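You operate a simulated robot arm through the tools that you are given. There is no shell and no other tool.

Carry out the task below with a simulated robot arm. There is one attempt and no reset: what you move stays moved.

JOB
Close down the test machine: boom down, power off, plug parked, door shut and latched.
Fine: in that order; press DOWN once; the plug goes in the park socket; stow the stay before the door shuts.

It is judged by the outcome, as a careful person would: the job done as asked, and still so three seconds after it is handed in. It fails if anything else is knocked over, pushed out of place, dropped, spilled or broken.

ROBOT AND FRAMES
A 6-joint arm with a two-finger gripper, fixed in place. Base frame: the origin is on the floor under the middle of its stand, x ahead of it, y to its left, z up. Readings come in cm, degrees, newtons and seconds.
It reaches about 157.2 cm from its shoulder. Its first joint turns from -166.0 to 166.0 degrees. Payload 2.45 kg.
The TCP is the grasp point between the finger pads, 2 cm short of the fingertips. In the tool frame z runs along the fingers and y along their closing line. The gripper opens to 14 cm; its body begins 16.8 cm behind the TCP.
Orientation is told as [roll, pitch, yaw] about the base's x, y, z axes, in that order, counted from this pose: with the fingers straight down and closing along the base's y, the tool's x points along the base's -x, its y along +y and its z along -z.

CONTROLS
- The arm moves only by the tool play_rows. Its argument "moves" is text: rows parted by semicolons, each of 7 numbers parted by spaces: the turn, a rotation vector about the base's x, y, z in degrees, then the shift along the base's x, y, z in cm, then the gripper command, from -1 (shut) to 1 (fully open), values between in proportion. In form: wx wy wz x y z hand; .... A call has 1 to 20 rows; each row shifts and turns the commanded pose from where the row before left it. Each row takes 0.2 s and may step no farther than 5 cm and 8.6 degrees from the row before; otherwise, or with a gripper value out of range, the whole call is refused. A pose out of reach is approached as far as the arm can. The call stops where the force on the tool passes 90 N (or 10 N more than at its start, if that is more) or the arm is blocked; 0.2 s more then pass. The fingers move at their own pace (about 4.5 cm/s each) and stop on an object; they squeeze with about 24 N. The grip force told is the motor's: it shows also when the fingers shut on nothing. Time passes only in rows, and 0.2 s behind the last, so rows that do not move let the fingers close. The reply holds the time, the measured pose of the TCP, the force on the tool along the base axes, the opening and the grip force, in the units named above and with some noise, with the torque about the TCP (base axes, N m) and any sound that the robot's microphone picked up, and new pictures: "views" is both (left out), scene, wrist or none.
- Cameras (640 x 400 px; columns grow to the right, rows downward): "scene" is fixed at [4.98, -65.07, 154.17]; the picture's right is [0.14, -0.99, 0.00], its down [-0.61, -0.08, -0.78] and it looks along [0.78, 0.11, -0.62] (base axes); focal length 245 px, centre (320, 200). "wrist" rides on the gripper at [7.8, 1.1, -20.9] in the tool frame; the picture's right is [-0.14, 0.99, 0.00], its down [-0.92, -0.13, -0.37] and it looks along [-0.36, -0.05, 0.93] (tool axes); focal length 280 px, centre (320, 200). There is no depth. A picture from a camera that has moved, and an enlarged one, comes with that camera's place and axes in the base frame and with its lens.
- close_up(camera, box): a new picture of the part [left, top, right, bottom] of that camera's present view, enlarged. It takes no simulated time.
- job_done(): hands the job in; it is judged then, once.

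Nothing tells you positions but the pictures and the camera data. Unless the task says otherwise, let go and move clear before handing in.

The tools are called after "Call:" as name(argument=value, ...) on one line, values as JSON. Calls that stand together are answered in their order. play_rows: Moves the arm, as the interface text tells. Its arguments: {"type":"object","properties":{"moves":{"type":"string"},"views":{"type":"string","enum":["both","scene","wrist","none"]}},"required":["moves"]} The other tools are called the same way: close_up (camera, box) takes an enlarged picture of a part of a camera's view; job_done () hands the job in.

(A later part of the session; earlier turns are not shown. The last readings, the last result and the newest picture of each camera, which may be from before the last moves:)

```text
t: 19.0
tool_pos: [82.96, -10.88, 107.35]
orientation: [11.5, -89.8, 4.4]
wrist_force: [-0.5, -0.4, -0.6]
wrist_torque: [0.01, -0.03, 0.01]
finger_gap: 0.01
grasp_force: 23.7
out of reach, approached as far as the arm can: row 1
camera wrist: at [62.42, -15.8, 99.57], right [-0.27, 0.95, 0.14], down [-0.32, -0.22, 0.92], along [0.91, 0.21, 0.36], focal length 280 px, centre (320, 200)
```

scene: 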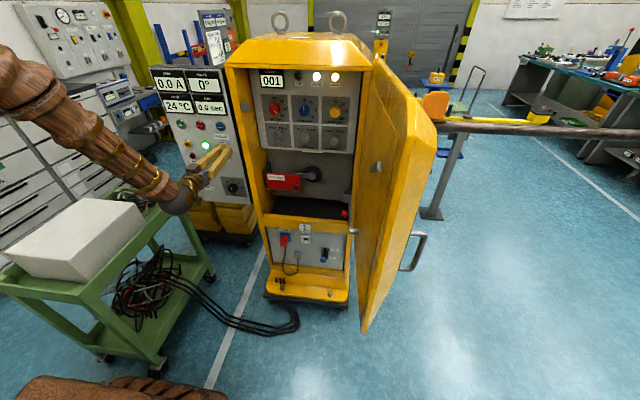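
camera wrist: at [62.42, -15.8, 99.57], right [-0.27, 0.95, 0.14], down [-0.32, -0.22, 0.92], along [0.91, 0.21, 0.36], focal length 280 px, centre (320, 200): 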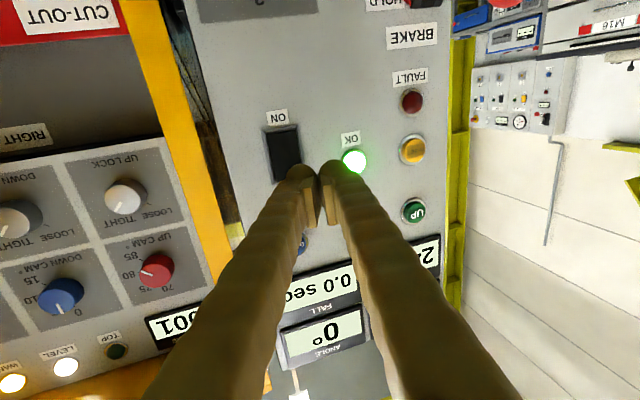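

Call:
close_up(camera="wrist", box=[220, 80, 420, 220])

Call:
close_up(camera="scene", box=[195, 120, 255, 170])

```text
2.86 times, centred on (320, 150) of wrist
camera zoom: at [62.42, -15.8, 99.57], right [-0.27, 0.95, 0.14], down [-0.32, -0.22, 0.92], along [0.91, 0.21, 0.36], focal length 801 px, centre (320, 343)
```

zoom: 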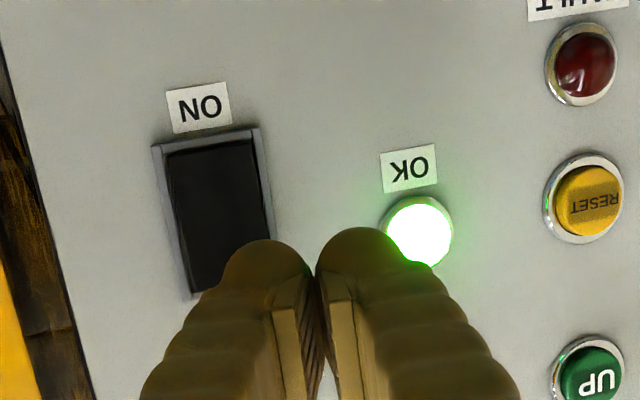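

```text
8.00 times, centred on (225, 145) of scene
camera zoom: at [4.98, -65.07, 154.17], right [0.14, -0.99, 0.0], down [-0.61, -0.08, -0.78], along [0.78, 0.11, -0.62], focal length 1958 px, centre (1080, 640)
```

zoom: 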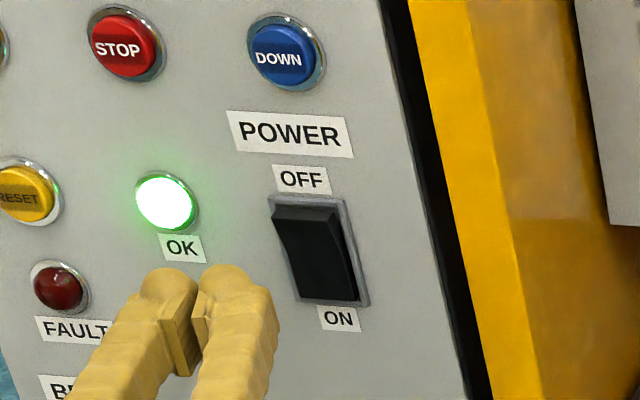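

The leading right-hand finger now lines up with the OFF half of the rocker at about y=-11.8, z=107.5. I'll advance and then creep in.

Call:
play_rows(moves="0 0 0 3 0 0.2 -1;0 0 0 3 0 0 -1;0 0 0 0 0 0 -1", views="wrist")

Call:
close_up(camera="wrist", box=[220, 80, 420, 220])

Call:
close_up(camera="scene", box=[195, 120, 255, 170])

```text
t: 19.8
tool_pos: [89.16, -11.02, 107.75]
orientation: [1.7, -89.8, 14.3]
wrist_force: [0.5, 0.1, -1.0]
wrist_torque: [-0.02, -0.01, 0.02]
finger_gap: 0.0
grasp_force: 24.0
camera wrist: at [68.51, -15.88, 100.01], right [-0.27, 0.95, 0.14], down [-0.32, -0.22, 0.92], along [0.91, 0.21, 0.36], focal length 280 px, centre (320, 200)
```

wrist: 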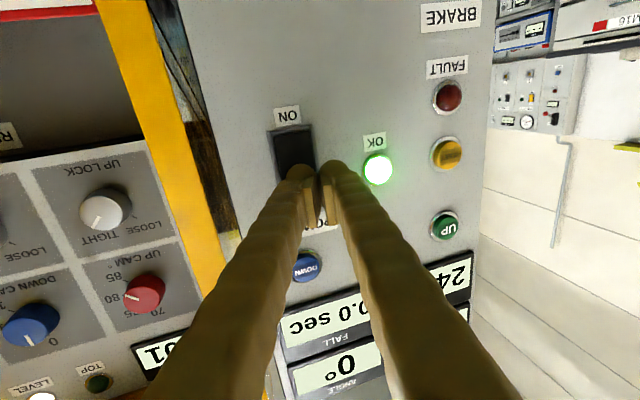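

```text
2.86 times, centred on (320, 150) of wrist
camera zoom: at [68.51, -15.88, 100.01], right [-0.27, 0.95, 0.14], down [-0.32, -0.22, 0.92], along [0.91, 0.21, 0.36], focal length 801 px, centre (320, 343)
```

zoom: 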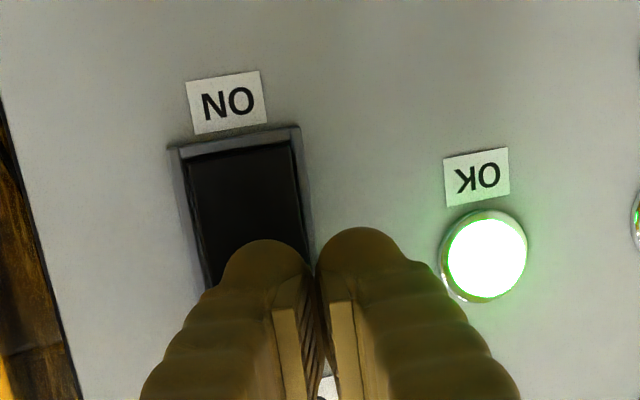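

```text
8.00 times, centred on (225, 145) of scene
camera zoom: at [4.98, -65.07, 154.17], right [0.14, -0.99, 0.0], down [-0.61, -0.08, -0.78], along [0.78, 0.11, -0.62], focal length 1958 px, centre (1080, 640)
```

zoom: 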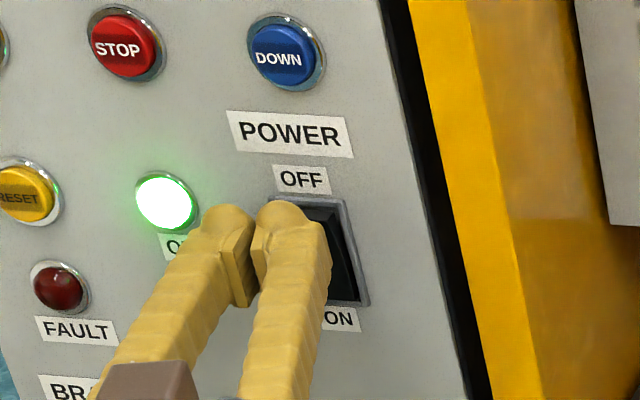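

Call:
play_rows(moves="0 0 0 0.4 0 -0.4 -1;0 0 0 0.5 0 0 -1;0 0 0 0 0 0 -1", views="none")

```text
t: 20.6
tool_pos: [89.78, -10.99, 107.3]
orientation: [0.4, -89.8, 15.6]
wrist_force: [0.3, 0.0, 0.3]
wrist_torque: [-0.04, 0.01, 0.0]
finger_gap: 0.0
grasp_force: 24.2
```

Call:
play_rows(moves="0 0 0 0.4 0 0 -1;0 0 0 0.4 0 0 -1;0 0 0 0 0 0 -1", views="none")

```text
t: 21.4
tool_pos: [90.45, -10.95, 107.21]
orientation: [18.0, -89.9, -2.3]
wrist_force: [-41.6, -5.0, 3.7]
wrist_torque: [-0.11, 0.44, -0.39]
finger_gap: 0.0
grasp_force: 24.0
```

Call:
close_up(camera="scene", box=[140, 50, 380, 200])

Call:
close_up(camera="scene", box=[205, 125, 245, 160])

Call:
close_up(camera="wrist", box=[240, 100, 400, 220])

```text
2.67 times, centred on (260, 125) of scene
camera zoom: at [4.98, -65.07, 154.17], right [0.14, -0.99, 0.0], down [-0.61, -0.08, -0.78], along [0.78, 0.11, -0.62], focal length 653 px, centre (480, 400)
```

zoom: 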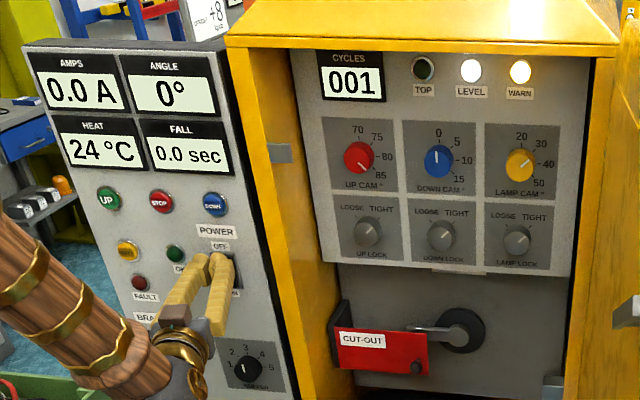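

```text
11.43 times, centred on (225, 142) of scene
camera zoom: at [4.98, -65.07, 154.17], right [0.14, -0.99, 0.0], down [-0.61, -0.08, -0.78], along [0.78, 0.11, -0.62], focal length 2798 px, centre (1406, 857)
```

zoom: 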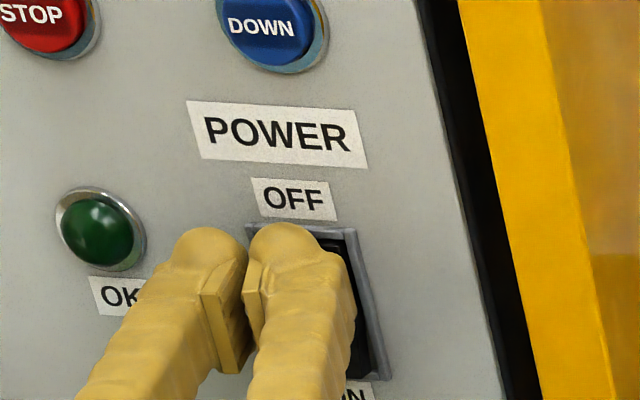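

```text
3.33 times, centred on (320, 160) of wrist
camera zoom: at [70.02, -15.8, 99.54], right [-0.27, 0.95, 0.14], down [-0.32, -0.22, 0.92], along [0.91, 0.21, 0.36], focal length 935 px, centre (320, 333)
```

zoom: 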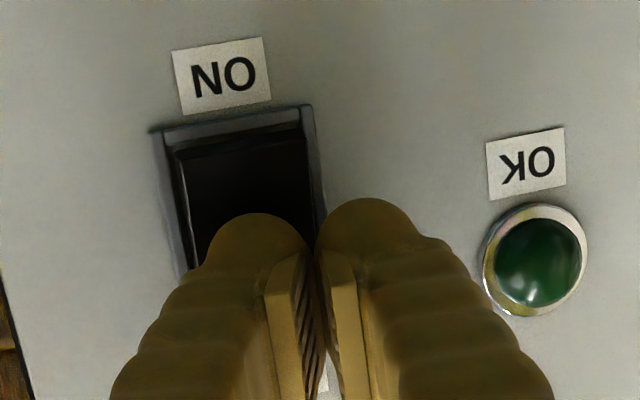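

The OK lamp has gone dark and the ON end now sticks out, so the rocker has tipped to OFF. I'll back away and confirm that it stays.

Call:
play_rows(moves="0 0 0 -2 0 0 -1;0 0 0 -4 0 0 -1;0 0 0 -2 -3 0 -1;0 0 0 0 -4 0 -1;0 0 0 0 -4 0 -1;0 0 0 0 0 0 -1", views="both")

Call:
close_up(camera="scene", box=[140, 50, 380, 200])

Call:
close_up(camera="scene", box=[195, 120, 255, 170])

```text
t: 22.8
tool_pos: [82.59, -22.01, 107.15]
orientation: [-4.2, -89.9, 20.2]
wrist_force: [-0.4, -0.7, -1.0]
wrist_torque: [0.02, 0.02, -0.04]
finger_gap: 0.0
grasp_force: 23.9
camera wrist: at [62.08, -26.83, 99.43], right [-0.27, 0.95, 0.14], down [-0.32, -0.22, 0.92], along [0.91, 0.21, 0.36], focal length 280 px, centre (320, 200)
```

scene: 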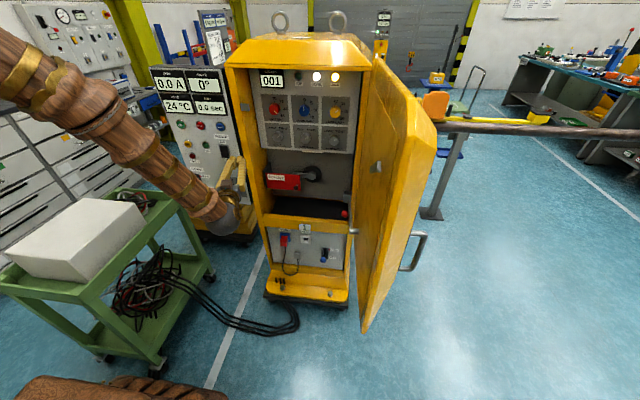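
wrist: 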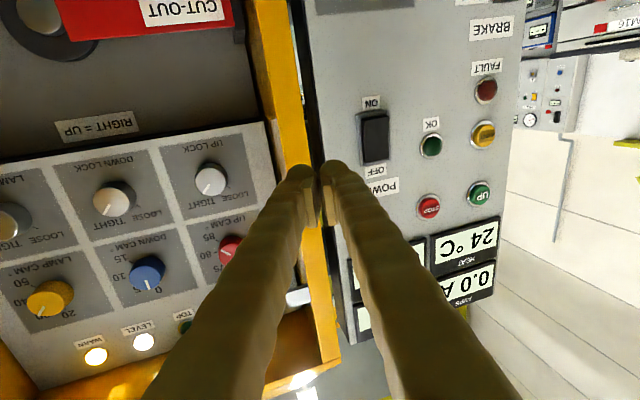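

```text
2.67 times, centred on (260, 125) of scene
camera zoom: at [4.98, -65.07, 154.17], right [0.14, -0.99, 0.0], down [-0.61, -0.08, -0.78], along [0.78, 0.11, -0.62], focal length 653 px, centre (480, 400)
```

zoom: 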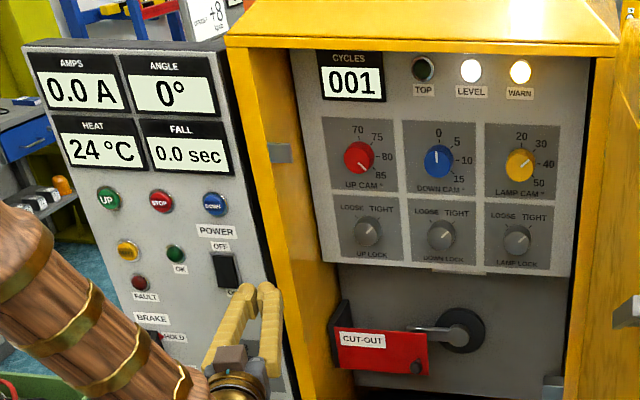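

```text
8.00 times, centred on (225, 145) of scene
camera zoom: at [4.98, -65.07, 154.17], right [0.14, -0.99, 0.0], down [-0.61, -0.08, -0.78], along [0.78, 0.11, -0.62], focal length 1958 px, centre (1080, 640)
```

zoom: 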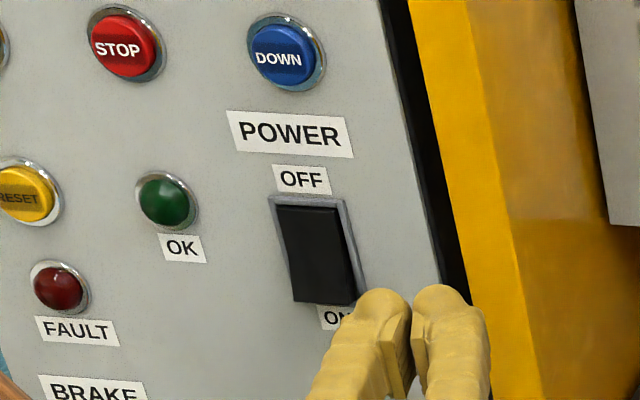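

Power is off: the rocker has stayed over and the OK lamp is dark. Next is the red plug in the MOTOR socket, at about (89,-34,57). I'll straighten the wrist and go down in front of it with the gripper part open for a closer look.

Call:
play_rows(moves="0 0 -8 -4 -2 0 -1;0 0 -8 -4 -2 0 -1;0 0 0 -3 -3 -2 0;0 0 0 -1 -2 -4 0.1;0 0 0 -1 -2 -4 0.1;0 0 0 0 -1 -4.5 0.1;0 0 0 0 0 -4.8 0.1;0 0 0 0 0 -4.8 0.1", views="both")

```text
t: 24.6
tool_pos: [74.21, -40.17, 93.33]
orientation: [65.5, -88.0, -64.8]
wrist_force: [0.5, 0.2, 0.6]
wrist_torque: [0.01, -0.01, 0.0]
finger_gap: 7.69
grasp_force: 0.1
out of reach, approached as far as the arm can: row 4, 5, 6, 7, 8
camera wrist: at [53.04, -39.19, 85.88], right [-0.01, 0.99, 0.17], down [-0.35, -0.16, 0.92], along [0.94, -0.05, 0.35], focal length 280 px, centre (320, 200)
```

scene: 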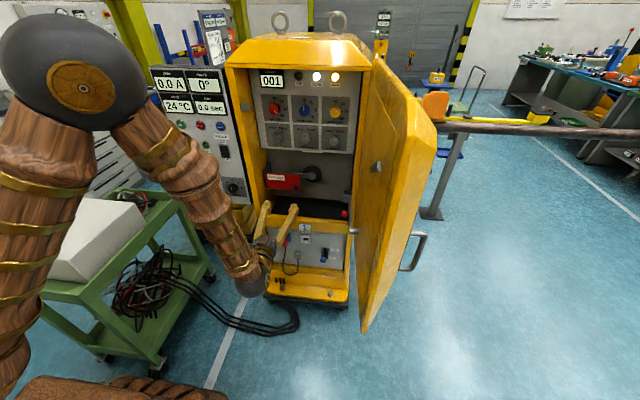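
wrist: 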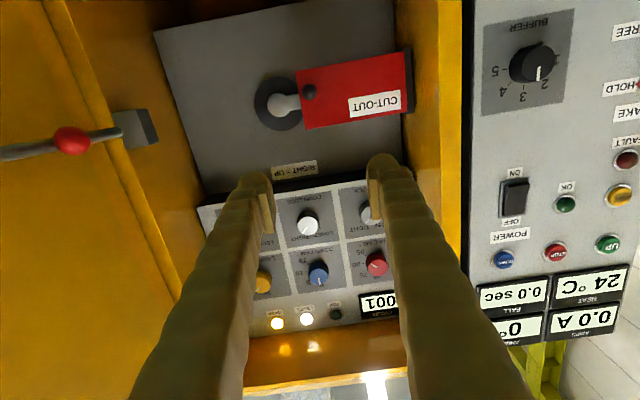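

The elbow is folded near its limit this close to the base, which pushed the hand aside. Moving outward in x should free it, so I'll go out to x≈82, centre at y≈-36 and then descend.

Call:
play_rows(moves="0 0 0 4 0 0 0.1;0 0 0 4 1 0 0.1;0 0 0 0 2 0 0.1;0 0 0 0 1 -3 0.1;0 0 0 0 0 -4 0.1;0 0 0 0 0 0 0.1", views="wrist")

```text
t: 26.0
tool_pos: [84.14, -38.46, 89.41]
orientation: [70.5, -88.2, -69.9]
wrist_force: [0.1, 0.0, 0.7]
wrist_torque: [-0.02, 0.02, -0.01]
finger_gap: 7.72
grasp_force: 0.1
out of reach, approached as far as the arm can: row 1, 4, 5
camera wrist: at [62.99, -37.39, 81.9], right [-0.01, 0.99, 0.17], down [-0.36, -0.16, 0.92], along [0.93, -0.05, 0.35], focal length 280 px, centre (320, 200)
```

wrist: 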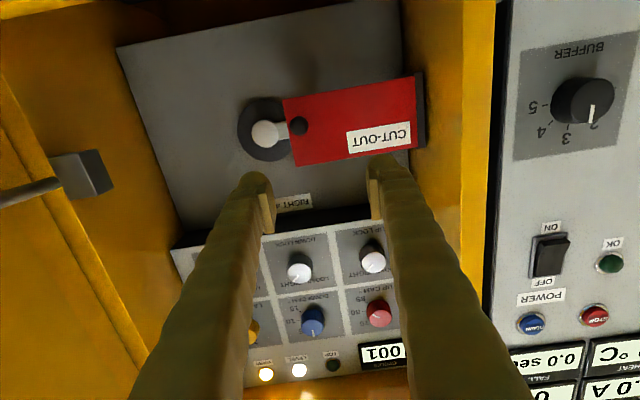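

Call:
play_rows(moves="0 0 0 0 0 0 0.1", views="scene")

Call:
close_up(camera="scene", box=[180, 180, 380, 310])

```text
t: 26.4
tool_pos: [84.15, -38.32, 89.4]
orientation: [70.6, -88.2, -70.0]
wrist_force: [1.0, 0.0, -0.1]
wrist_torque: [0.0, -0.02, -0.01]
finger_gap: 7.73
grasp_force: 0.1
```

scene: 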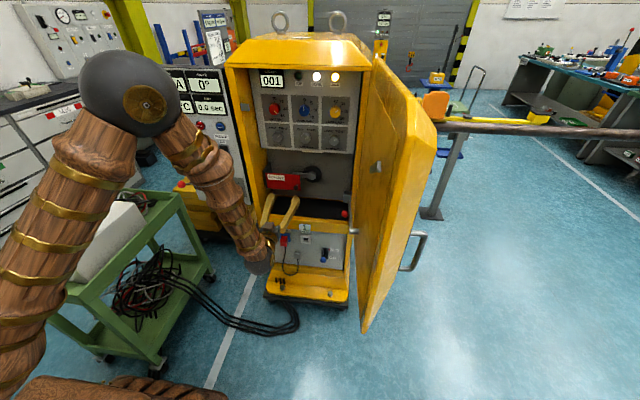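

```text
3.08 times, centred on (280, 245) of scene
camera zoom: at [4.98, -65.07, 154.17], right [0.14, -0.99, 0.0], down [-0.61, -0.08, -0.78], along [0.78, 0.11, -0.62], focal length 753 px, centre (443, 62)
```

zoom: 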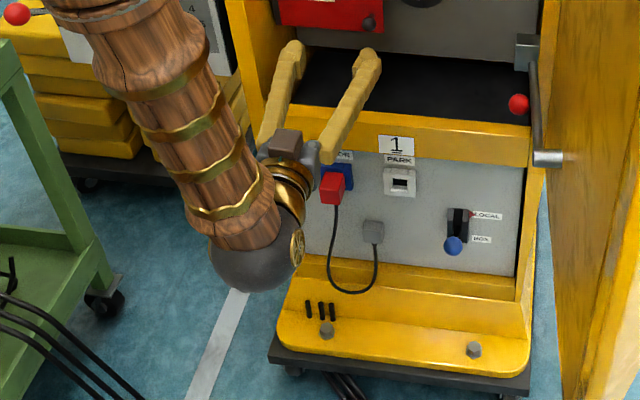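

The forearm is vertical and the wrist is bent near its limit, so fingers held level won't reach any lower. Tilting the fingers about 30° downward should let me get down to the plug.

Call:
play_rows(moves="-0.2 5 0 -1 0.6 0 0.1;-0.2 5 0 -1 0.6 -1 0.1;-0.2 5 0 -1 0.6 -2 0.1;-0.2 5 0 -1 0.6 -3 0.1;-0.2 5 0 0 0.6 -4 0.1;-0.2 5 0 0 0.6 -4 0.1;-0.2 0 0 0 0.6 -4 0.1;-0.2 0 0 0 0 -4 0.1;0 0 0 0 0 0 0.1", views="both")

```text
t: 28.4
tool_pos: [82.8, -37.07, 71.53]
orientation: [0.7, -59.1, 0.2]
wrist_force: [0.4, 0.6, 0.2]
wrist_torque: [0.01, 0.04, -0.01]
finger_gap: 7.71
grasp_force: 0.0
out of reach, approached as far as the arm can: row 1, 6, 7, 8
camera wrist: at [60.67, -36.5, 75.46], right [0.06, 0.99, 0.12], down [0.16, -0.13, 0.98], along [0.99, -0.03, -0.16], focal length 280 px, centre (320, 200)
```

scene: 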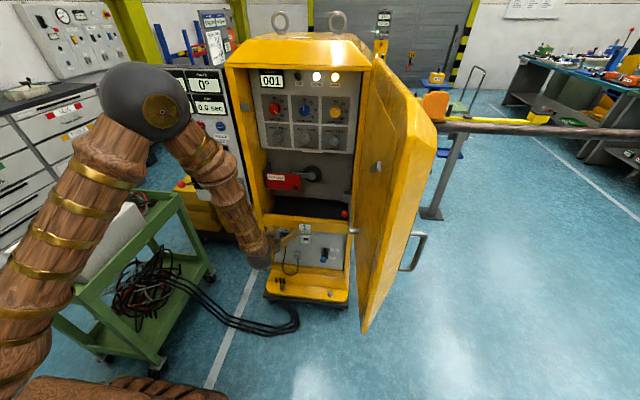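
wrist: 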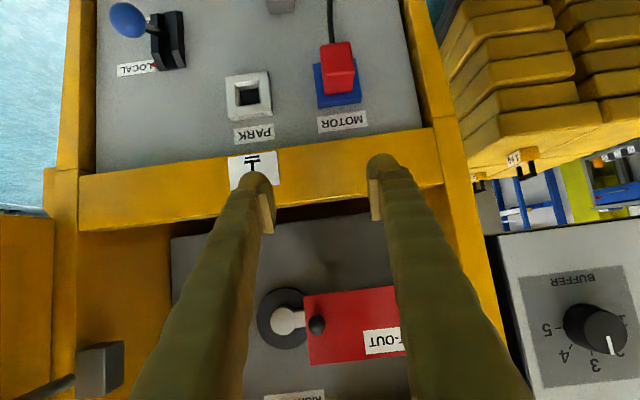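

Call:
close_up(camera="wrist", box=[200, 0, 440, 150])

Call:
close_up(camera="scene", box=[230, 200, 370, 300])

```text
2.67 times, centred on (320, 75) of wrist
camera zoom: at [60.67, -36.5, 75.46], right [0.06, 0.99, 0.12], down [0.16, -0.13, 0.98], along [0.99, -0.03, -0.16], focal length 748 px, centre (320, 533)
```

zoom: 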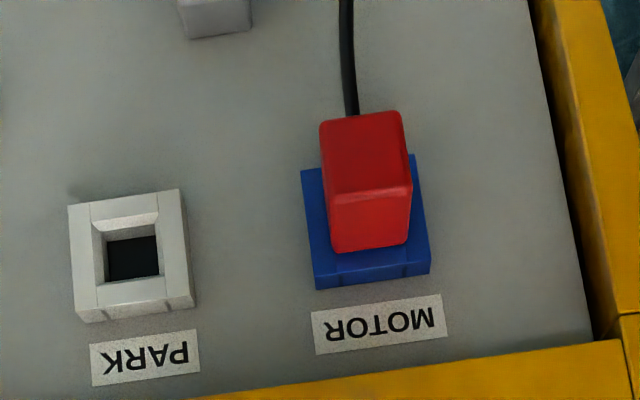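

```text
4.00 times, centred on (300, 250) of scene
camera zoom: at [4.98, -65.07, 154.17], right [0.14, -0.99, 0.0], down [-0.61, -0.08, -0.78], along [0.78, 0.11, -0.62], focal length 979 px, centre (400, 0)
```

zoom: 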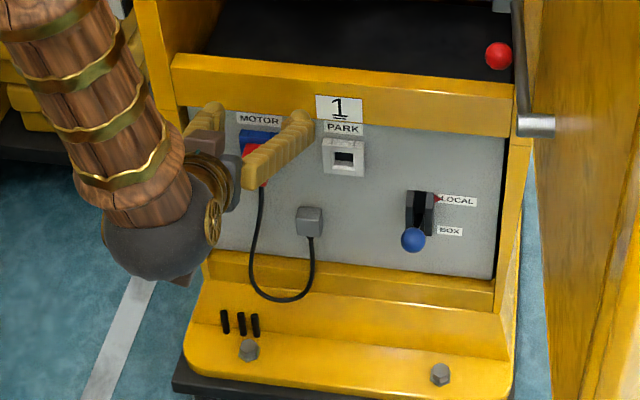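

Combining both views, the PARK socket front is at about (95.2,-45.1,54.5). The plug body runs x 90.3–95 at y≈-33.3, z≈54.3, about 4 cm wide. A 45° finger tilt should be reachable, so I'll move to a pre-grasp point in front of and above the plug.

Call:
play_rows(moves="0 7 0 0 1.2 -1.5 0.1;0 7 0 0 1.3 -2 0.1;0 0 0 0.3 1.25 -2.5 0.1;0 0 0 0.4 0 -2.5 0.1;0 0 0 0 0 0 0.1", views="both")

Call:
close_up(camera="wrist", box=[200, 80, 440, 230])

```text
t: 29.6
tool_pos: [83.95, -33.77, 63.41]
orientation: [-1.0, -45.7, 1.6]
wrist_force: [-0.2, 0.2, -0.5]
wrist_torque: [0.0, -0.01, -0.02]
finger_gap: 7.71
grasp_force: 0.0
out of reach, approached as far as the arm can: row 4
camera wrist: at [63.39, -33.04, 72.41], right [0.08, 0.99, 0.09], down [0.38, -0.11, 0.92], along [0.92, -0.04, -0.39], focal length 280 px, centre (320, 200)
```

scene: 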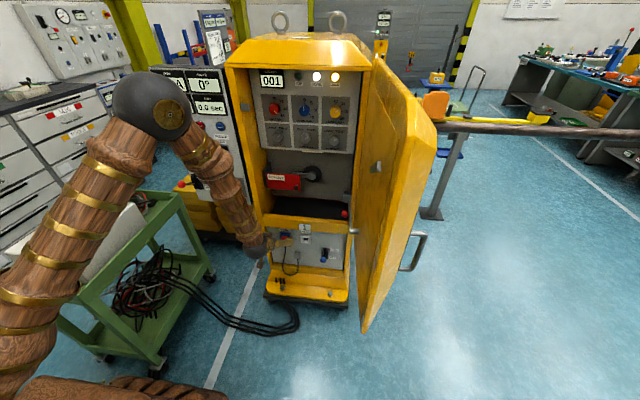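
wrist: 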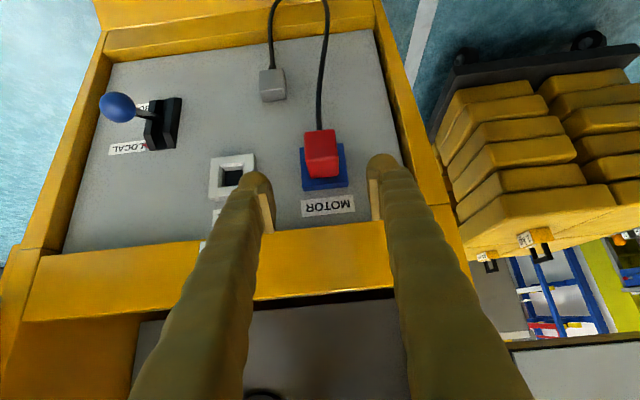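

```text
2.67 times, centred on (320, 155) of wrist
camera zoom: at [63.39, -33.04, 72.41], right [0.08, 0.99, 0.09], down [0.38, -0.11, 0.92], along [0.92, -0.04, -0.39], focal length 748 px, centre (320, 320)
```

zoom: 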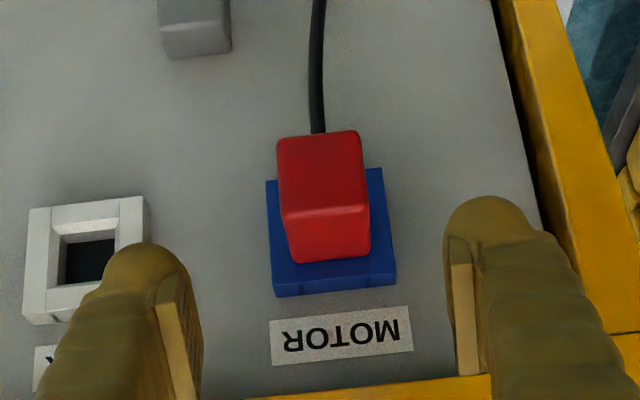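

I'm nearly in line with the plug. I'll feel out the reach with small steps along the finger direction toward it.

Call:
play_rows(moves="0 0 0 1.5 0 0 0.1;0 0 0 1.5 0 0 0.1;0 0 0 0 0 -1.5 0.1;0 0 0 0 0 -1.5 0.1;0 0 0 0 0 0 0.1", views="none")

```text
t: 30.8
tool_pos: [87.14, -34.03, 60.4]
orientation: [-1.3, -45.7, 1.8]
wrist_force: [-0.8, 0.0, -0.5]
wrist_torque: [-0.01, 0.04, 0.02]
finger_gap: 7.67
grasp_force: 0.0
out of reach, approached as far as the arm can: row 4
```

The reach limit shifts with tilt, so a steeper grip (fingers about 60° down) gives room both to grip and to pull back. I'll rotate to that and straighten the small roll.

Call:
play_rows(moves="0.45 7.8 -0.45 0 0.3 0 0.1;0.45 7.8 -0.45 0 0.4 0 0.1;0 0 0 0 0 0 0.1;0 0 0 0 0 0 0.1", views="both")

Call:
close_up(camera="wrist", box=[200, 120, 440, 270])

Call:
close_up(camera="scene", box=[230, 200, 350, 290])

```text
t: 31.8
tool_pos: [87.2, -33.31, 60.48]
orientation: [-0.5, -30.4, 0.3]
wrist_force: [1.0, 0.4, -0.4]
wrist_torque: [0.01, -0.02, -0.04]
finger_gap: 7.71
grasp_force: 0.0
camera wrist: at [69.73, -32.22, 74.62], right [0.12, 0.99, 0.06], down [0.61, -0.12, 0.78], along [0.78, -0.06, -0.62], focal length 280 px, centre (320, 200)
```

scene: 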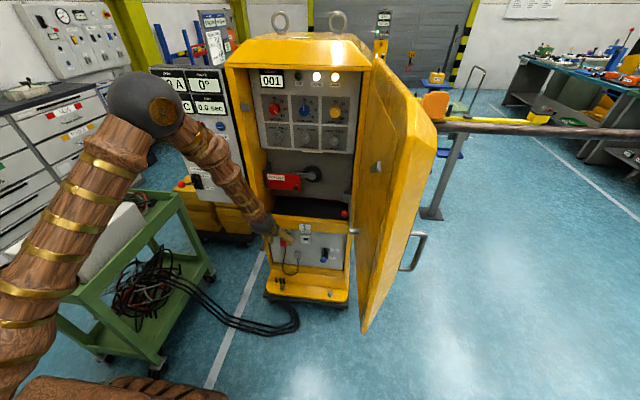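
wrist: 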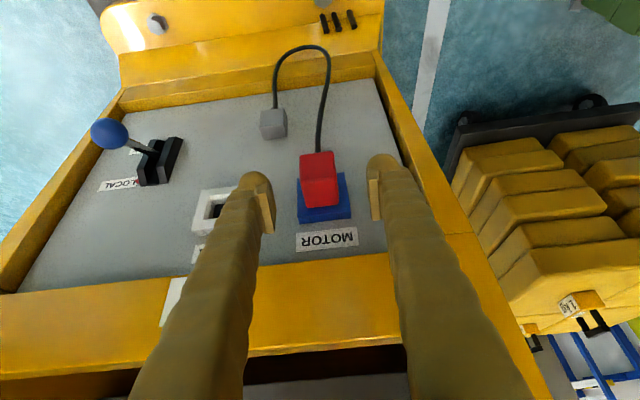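

```text
2.67 times, centred on (320, 195) of wrist
camera zoom: at [69.73, -32.22, 74.62], right [0.12, 0.99, 0.06], down [0.61, -0.12, 0.78], along [0.78, -0.06, -0.62], focal length 748 px, centre (320, 213)
```

zoom: 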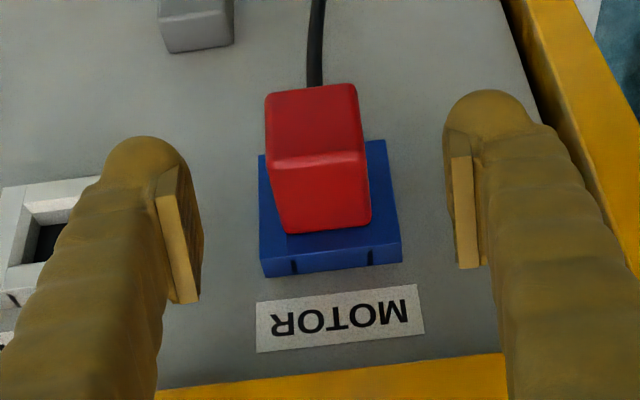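

```text
4.44 times, centred on (290, 245) of scene
camera zoom: at [4.98, -65.07, 154.17], right [0.14, -0.99, 0.0], down [-0.61, -0.08, -0.78], along [0.78, 0.11, -0.62], focal length 1088 px, centre (453, 0)
```

zoom: 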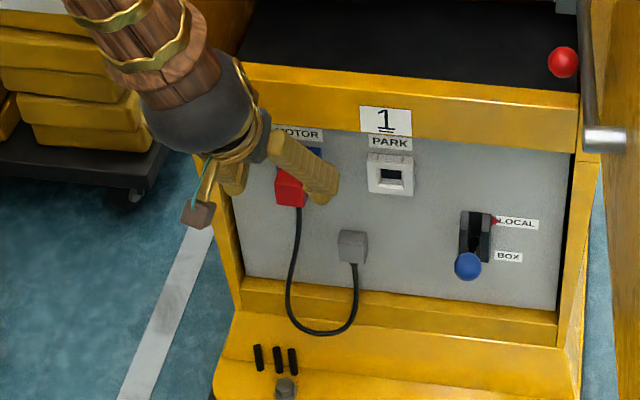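

Reach is fine now and the fingers straddle the plug. I'll move diagonally down to the grip point at about x=91, z=54.8.

Call:
play_rows(moves="0 0 0 2 0 -3 0.1;0 0 0 1.8 -0.1 -2.7 0.1;0 0 0 0 0 0 0.1", views="both")

Call:
close_up(camera="wrist", box=[220, 120, 420, 260])

Call:
close_up(camera="scene", box=[250, 220, 330, 280])

```text
t: 32.6
tool_pos: [91.13, -33.46, 54.88]
orientation: [-0.4, -30.2, 0.4]
wrist_force: [-0.4, -0.1, 0.0]
wrist_torque: [0.0, -0.01, 0.0]
finger_gap: 7.71
grasp_force: 0.1
camera wrist: at [73.63, -32.45, 68.96], right [0.12, 0.99, 0.06], down [0.61, -0.12, 0.78], along [0.78, -0.05, -0.62], focal length 280 px, centre (320, 200)
```

scene: 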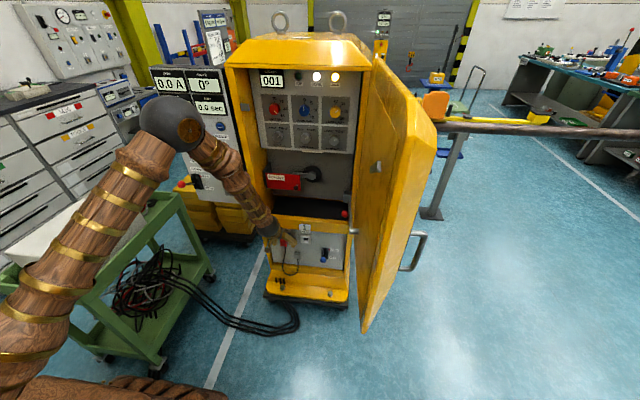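
wrist: 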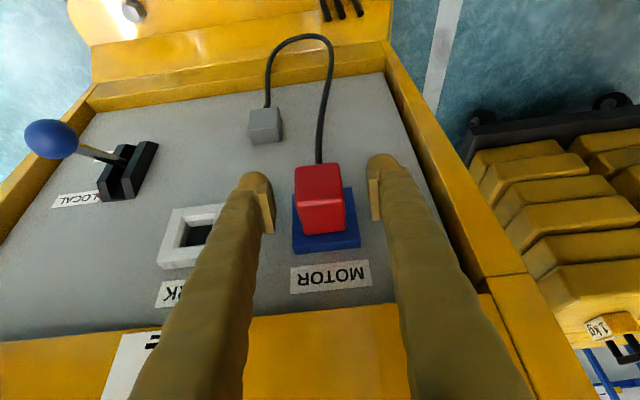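

```text
2.86 times, centred on (320, 190) of wrist
camera zoom: at [73.63, -32.45, 68.96], right [0.12, 0.99, 0.06], down [0.61, -0.12, 0.78], along [0.78, -0.05, -0.62], focal length 801 px, centre (320, 229)
```

zoom: 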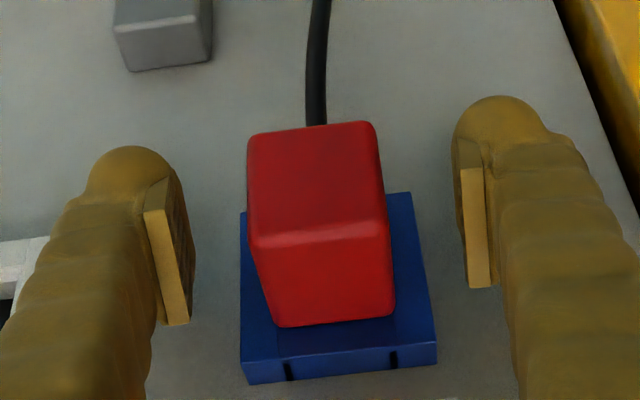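

```text
6.67 times, centred on (290, 250) of scene
camera zoom: at [4.98, -65.07, 154.17], right [0.14, -0.99, 0.0], down [-0.61, -0.08, -0.78], along [0.78, 0.11, -0.62], focal length 1632 px, centre (520, -133)
```

zoom: 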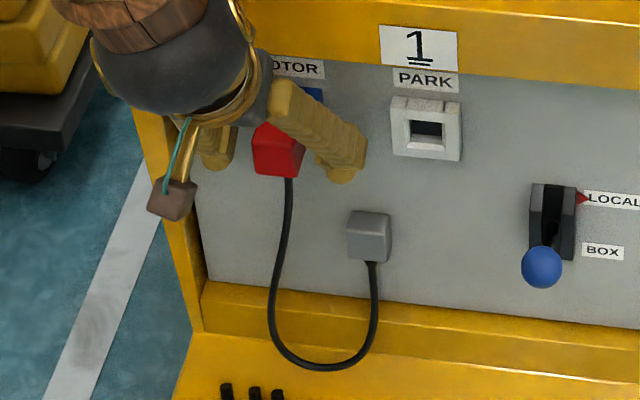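

The fingers are centred on the plug. I'll go a little deeper and then close the gripper.

Call:
play_rows(moves="0 0 0 0.7 0 -0.5 0.1;0 0 0 0 0 0 0.1;0 0 0 0 0 0 -1;0 0 0 0 0 0 -1;0 0 0 0 0 0 -1;0 0 0 0 0 0 -1", views="wrist")

Call:
close_up(camera="wrist", box=[220, 120, 420, 260])

```text
t: 34.0
tool_pos: [91.69, -33.46, 54.45]
orientation: [-0.6, -30.3, 0.3]
wrist_force: [4.8, -5.8, -3.3]
wrist_torque: [0.08, 0.06, -0.19]
finger_gap: 5.3
grasp_force: 44.9
camera wrist: at [74.29, -32.42, 68.5], right [0.12, 0.99, 0.06], down [0.61, -0.12, 0.78], along [0.78, -0.06, -0.62], focal length 280 px, centre (320, 200)
```

wrist: 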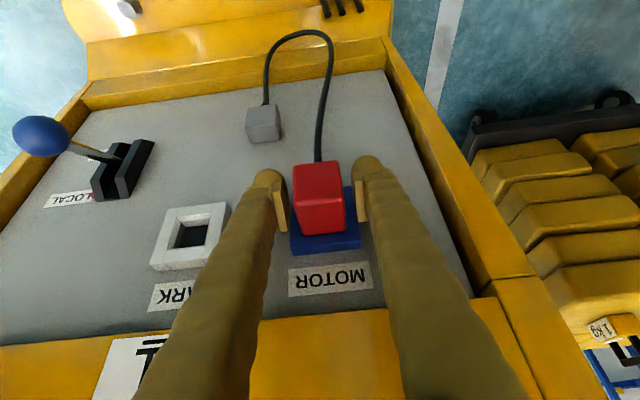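

```text
2.86 times, centred on (320, 190) of wrist
camera zoom: at [74.29, -32.42, 68.5], right [0.12, 0.99, 0.06], down [0.61, -0.12, 0.78], along [0.78, -0.06, -0.62], focal length 801 px, centre (320, 229)
```

zoom: 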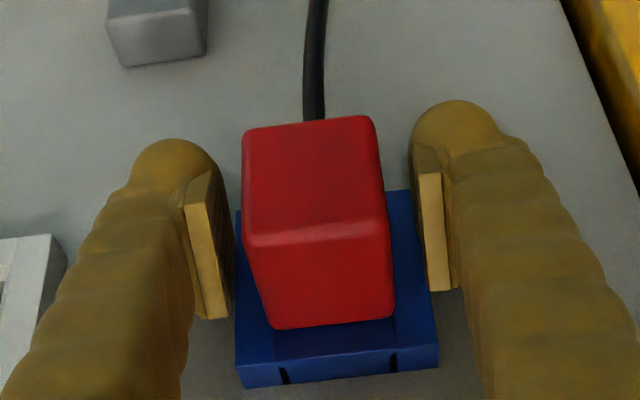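

The gap stopped at 5.3 cm, so the fingertips are on the blue socket block and not the 3.7 cm plug. I'll open, back off about 1.1 cm and close again.

Call:
play_rows(moves="0 0 0 0 0 0 0.1;0 0 0 0 0 0 0.1;0 0 0 -1.1 0 0.3 0.1;0 0 0 0 0 0 0.1;0 0 0 0 0 0 -1;0 0 0 0 0 0 -1;0 0 0 0 0 0 -1;0 0 0 0 0 0 -1", views="wrist")

Call:
close_up(camera="wrist", box=[220, 120, 420, 260])

```text
t: 35.8
tool_pos: [90.7, -33.39, 54.66]
orientation: [-0.5, -30.3, 0.3]
wrist_force: [-0.9, 7.9, 1.9]
wrist_torque: [0.15, 0.0, 0.04]
finger_gap: 3.48
grasp_force: 24.3
camera wrist: at [73.22, -32.44, 68.84], right [0.12, 0.99, 0.06], down [0.61, -0.12, 0.78], along [0.78, -0.05, -0.62], focal length 280 px, centre (320, 200)
```

wrist: 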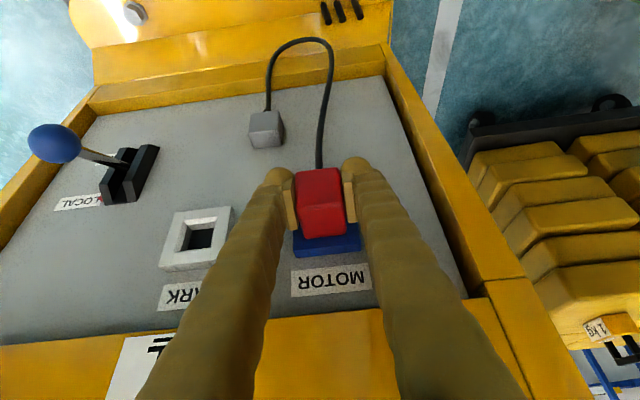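

```text
2.86 times, centred on (320, 190) of wrist
camera zoom: at [73.22, -32.44, 68.84], right [0.12, 0.99, 0.06], down [0.61, -0.12, 0.78], along [0.78, -0.05, -0.62], focal length 801 px, centre (320, 229)
```

zoom: 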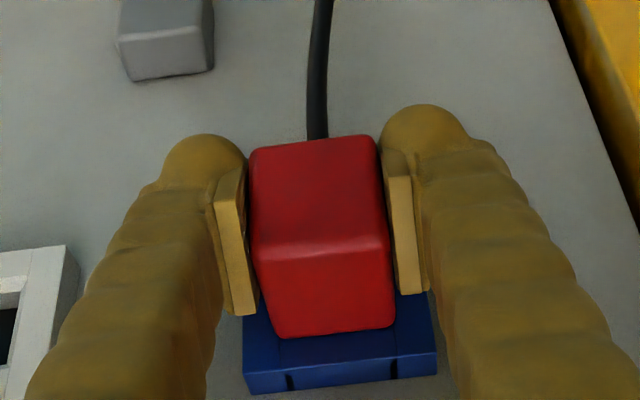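

I have the plug: the gap is 3.48 cm with a firm grip. Now I'll pull it straight back out of the MOTOR socket.

Call:
play_rows(moves="0 0 0 -0.7 0.1 0 -1;0 0 0 -0.8 0 0 -1;0 0 0 -1 0 0 -1;0 0 0 -1 0 0 -1;0 0 0 0 0 0 -1", views="both")

Call:
close_up(camera="wrist", box=[220, 120, 420, 260])

Call:
close_up(camera="scene", box=[250, 220, 330, 280])

```text
t: 37.0
tool_pos: [87.04, -33.2, 54.56]
orientation: [-0.5, -30.3, 0.4]
wrist_force: [-0.5, 0.6, -0.3]
wrist_torque: [0.01, 0.04, -0.01]
finger_gap: 3.49
grasp_force: 24.2
camera wrist: at [69.63, -32.18, 68.81], right [0.12, 0.99, 0.06], down [0.61, -0.12, 0.78], along [0.78, -0.06, -0.62], focal length 280 px, centre (320, 200)
```

scene: 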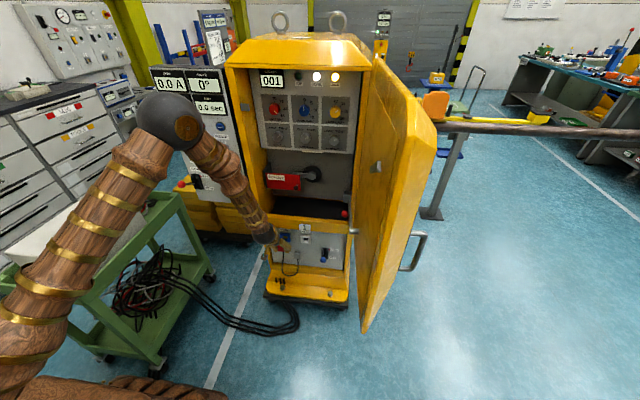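
wrist: 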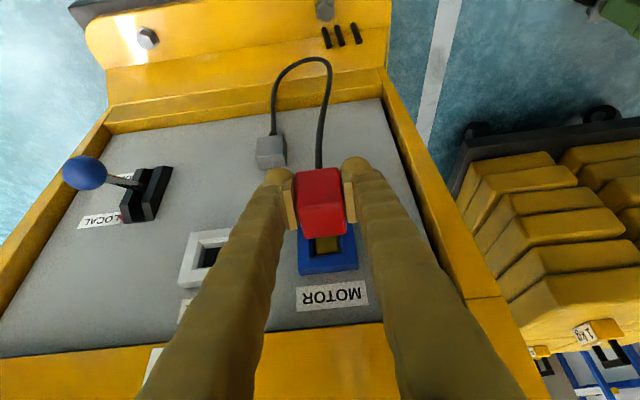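

```text
2.86 times, centred on (320, 190) of wrist
camera zoom: at [69.63, -32.18, 68.81], right [0.12, 0.99, 0.06], down [0.61, -0.12, 0.78], along [0.78, -0.06, -0.62], focal length 801 px, centre (320, 229)
```

zoom: 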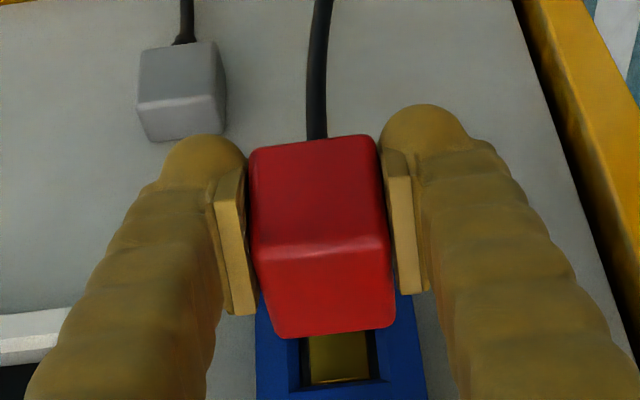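

```text
6.67 times, centred on (290, 250) of scene
camera zoom: at [4.98, -65.07, 154.17], right [0.14, -0.99, 0.0], down [-0.61, -0.08, -0.78], along [0.78, 0.11, -0.62], focal length 1632 px, centre (520, -133)
```

zoom: 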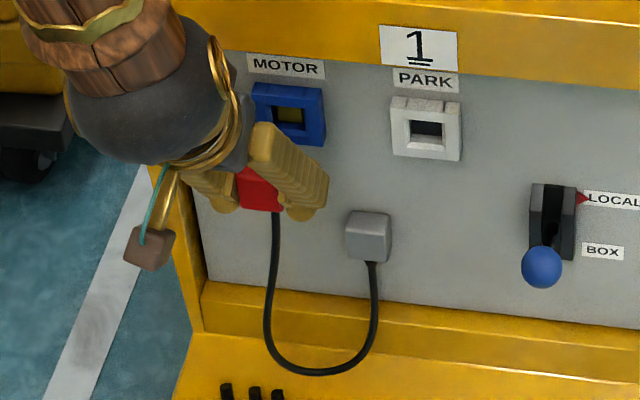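

The plug is free of the MOTOR socket. I'll pull back a little more and then shift right about 11.7 cm to line it up with PARK.

Call:
play_rows(moves="0 0 0 -1.5 0 0 -1;0 0 0 -1 0 0 -1;0 0 0 0 -3 0 -1;0 0 0 0 -3 0 -1;0 0 0 0 -3 0 -1;0 0 0 0 -2.7 0 -1;0 0 0 0 0 0 -1", views="both")

Call:
close_up(camera="wrist", box=[220, 120, 420, 260])

Call:
close_up(camera="scene", box=[250, 220, 330, 280])

```text
t: 38.6
tool_pos: [84.67, -44.98, 54.49]
orientation: [-0.6, -30.3, 0.3]
wrist_force: [-0.3, -0.9, -1.0]
wrist_torque: [0.02, 0.03, 0.0]
finger_gap: 3.47
grasp_force: 24.7
camera wrist: at [67.22, -43.87, 68.64], right [0.12, 0.99, 0.06], down [0.61, -0.12, 0.78], along [0.78, -0.05, -0.62], focal length 280 px, centre (320, 200)
```

scene: 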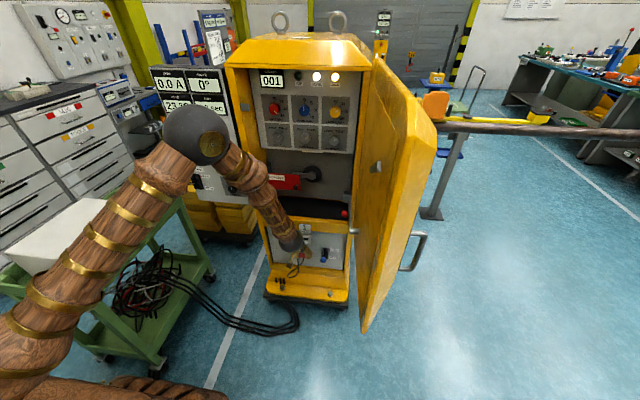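
wrist: 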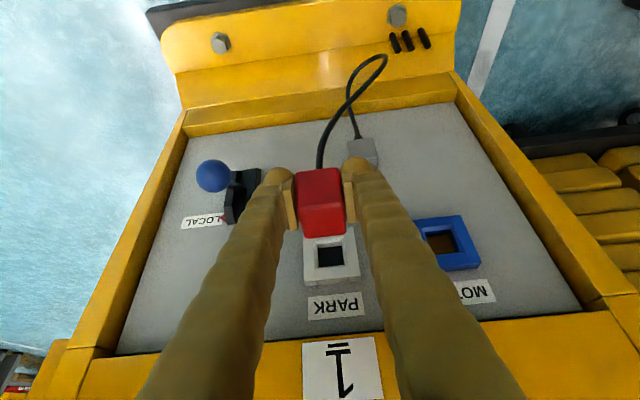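

```text
2.86 times, centred on (320, 190) of wrist
camera zoom: at [67.22, -43.87, 68.64], right [0.12, 0.99, 0.06], down [0.61, -0.12, 0.78], along [0.78, -0.05, -0.62], focal length 801 px, centre (320, 229)
```

zoom: 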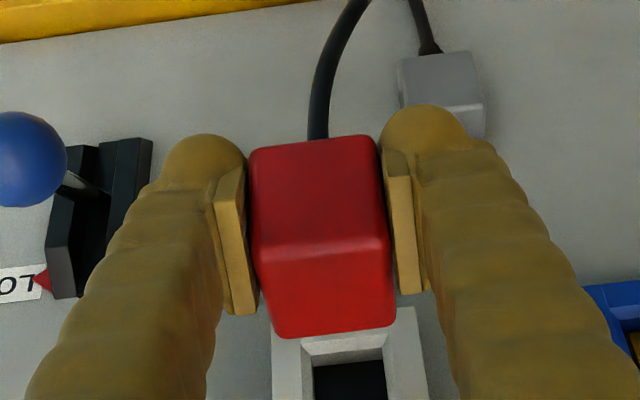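

```text
6.67 times, centred on (290, 250) of scene
camera zoom: at [4.98, -65.07, 154.17], right [0.14, -0.99, 0.0], down [-0.61, -0.08, -0.78], along [0.78, 0.11, -0.62], focal length 1632 px, centre (520, -133)
```

zoom: 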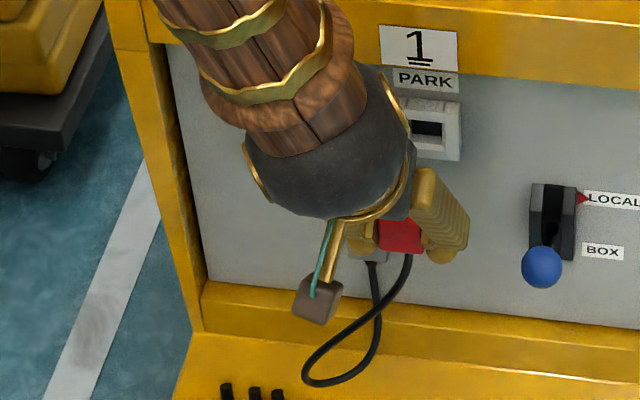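

The plug looks aligned with PARK to within a couple of millimetres. I'll advance to just short of it, then insert slowly while watching the force.

Call:
play_rows(moves="0 0 0 1.5 0.05 0.1 -1;0 0 0 0.7 0 0 -1;0 0 0 0.5 0 0 -1;0 0 0 0.5 0 0 -1;0 0 0 0 0 0 -1", views="wrist")

Call:
close_up(camera="wrist", box=[240, 150, 400, 270])

```text
t: 39.8
tool_pos: [87.8, -44.92, 54.69]
orientation: [-0.5, -30.4, 0.3]
wrist_force: [1.1, 0.8, -0.2]
wrist_torque: [-0.01, -0.01, 0.01]
finger_gap: 3.46
grasp_force: 24.0
camera wrist: at [70.3, -43.89, 68.89], right [0.12, 0.99, 0.06], down [0.61, -0.12, 0.78], along [0.78, -0.06, -0.62], focal length 280 px, centre (320, 200)
```

wrist: 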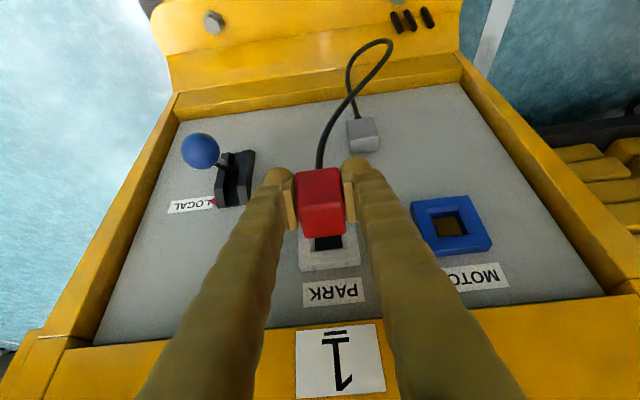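

```text
3.33 times, centred on (320, 210) of wrist
camera zoom: at [70.3, -43.89, 68.89], right [0.12, 0.99, 0.06], down [0.61, -0.12, 0.78], along [0.78, -0.06, -0.62], focal length 935 px, centre (320, 167)
```

zoom: 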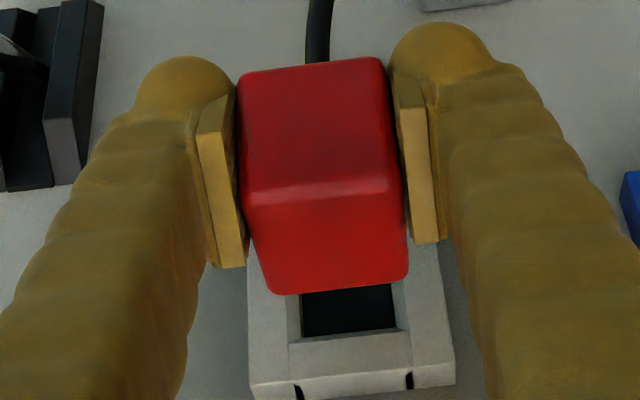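

Call:
play_rows(moves="0 0 0 0.5 0 0 -1;0 0 0 0.5 0 0 -1;0 0 0 0.4 0 0 -1;0 0 0 0 0 0 -1", views="none")

```text
t: 40.8
tool_pos: [89.04, -45.06, 54.74]
orientation: [-0.6, -30.4, 0.2]
wrist_force: [-0.1, 0.0, 0.4]
wrist_torque: [-0.01, 0.04, -0.03]
finger_gap: 3.46
grasp_force: 23.4
```

Call:
play_rows(moves="0 0 0 0.5 0 0 -1;0 0 0 0.5 0 0 -1;0 0 0 0 0 0 -1", views="wrist")

Call:
close_up(camera="wrist", box=[240, 150, 400, 270])

Call:
close_up(camera="scene", box=[270, 220, 340, 275])

```text
t: 41.6
tool_pos: [90.1, -44.93, 54.79]
orientation: [-0.5, -30.3, 0.3]
wrist_force: [0.6, 1.2, -0.5]
wrist_torque: [0.02, -0.01, 0.01]
finger_gap: 3.48
grasp_force: 23.6
camera wrist: at [72.67, -43.88, 68.84], right [0.12, 0.99, 0.06], down [0.61, -0.12, 0.78], along [0.78, -0.05, -0.62], focal length 280 px, centre (320, 200)
```

wrist: 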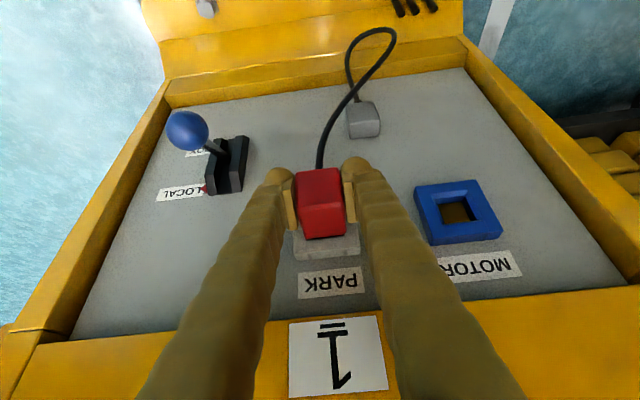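

```text
3.33 times, centred on (320, 210) of wrist
camera zoom: at [72.67, -43.88, 68.84], right [0.12, 0.99, 0.06], down [0.61, -0.12, 0.78], along [0.78, -0.05, -0.62], focal length 935 px, centre (320, 167)
```

zoom: 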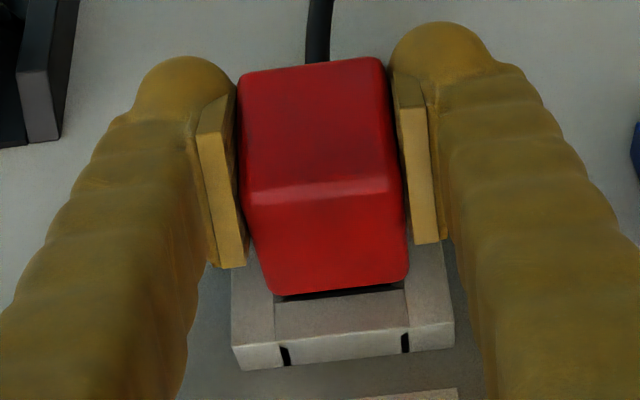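

```text
7.27 times, centred on (305, 248) of scene
camera zoom: at [4.98, -65.07, 154.17], right [0.14, -0.99, 0.0], down [-0.61, -0.08, -0.78], along [0.78, 0.11, -0.62], focal length 1780 px, centre (429, -146)
```

zoom: 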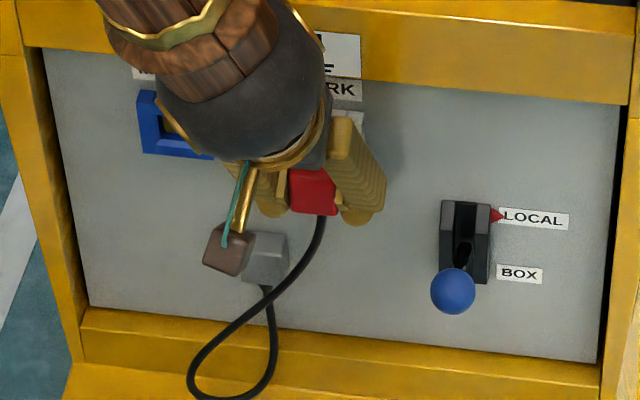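

Call:
play_rows(moves="0 0 0 0.4 0 0 -1;0 0 0 0.3 0 0 -1;0 0 0 0 0 0 -1", views="none")

```text
t: 42.4
tool_pos: [90.7, -45.0, 54.65]
orientation: [-0.5, -30.3, 0.2]
wrist_force: [-22.8, 0.7, 2.9]
wrist_torque: [0.01, 0.23, -0.01]
finger_gap: 3.51
grasp_force: 23.5
```

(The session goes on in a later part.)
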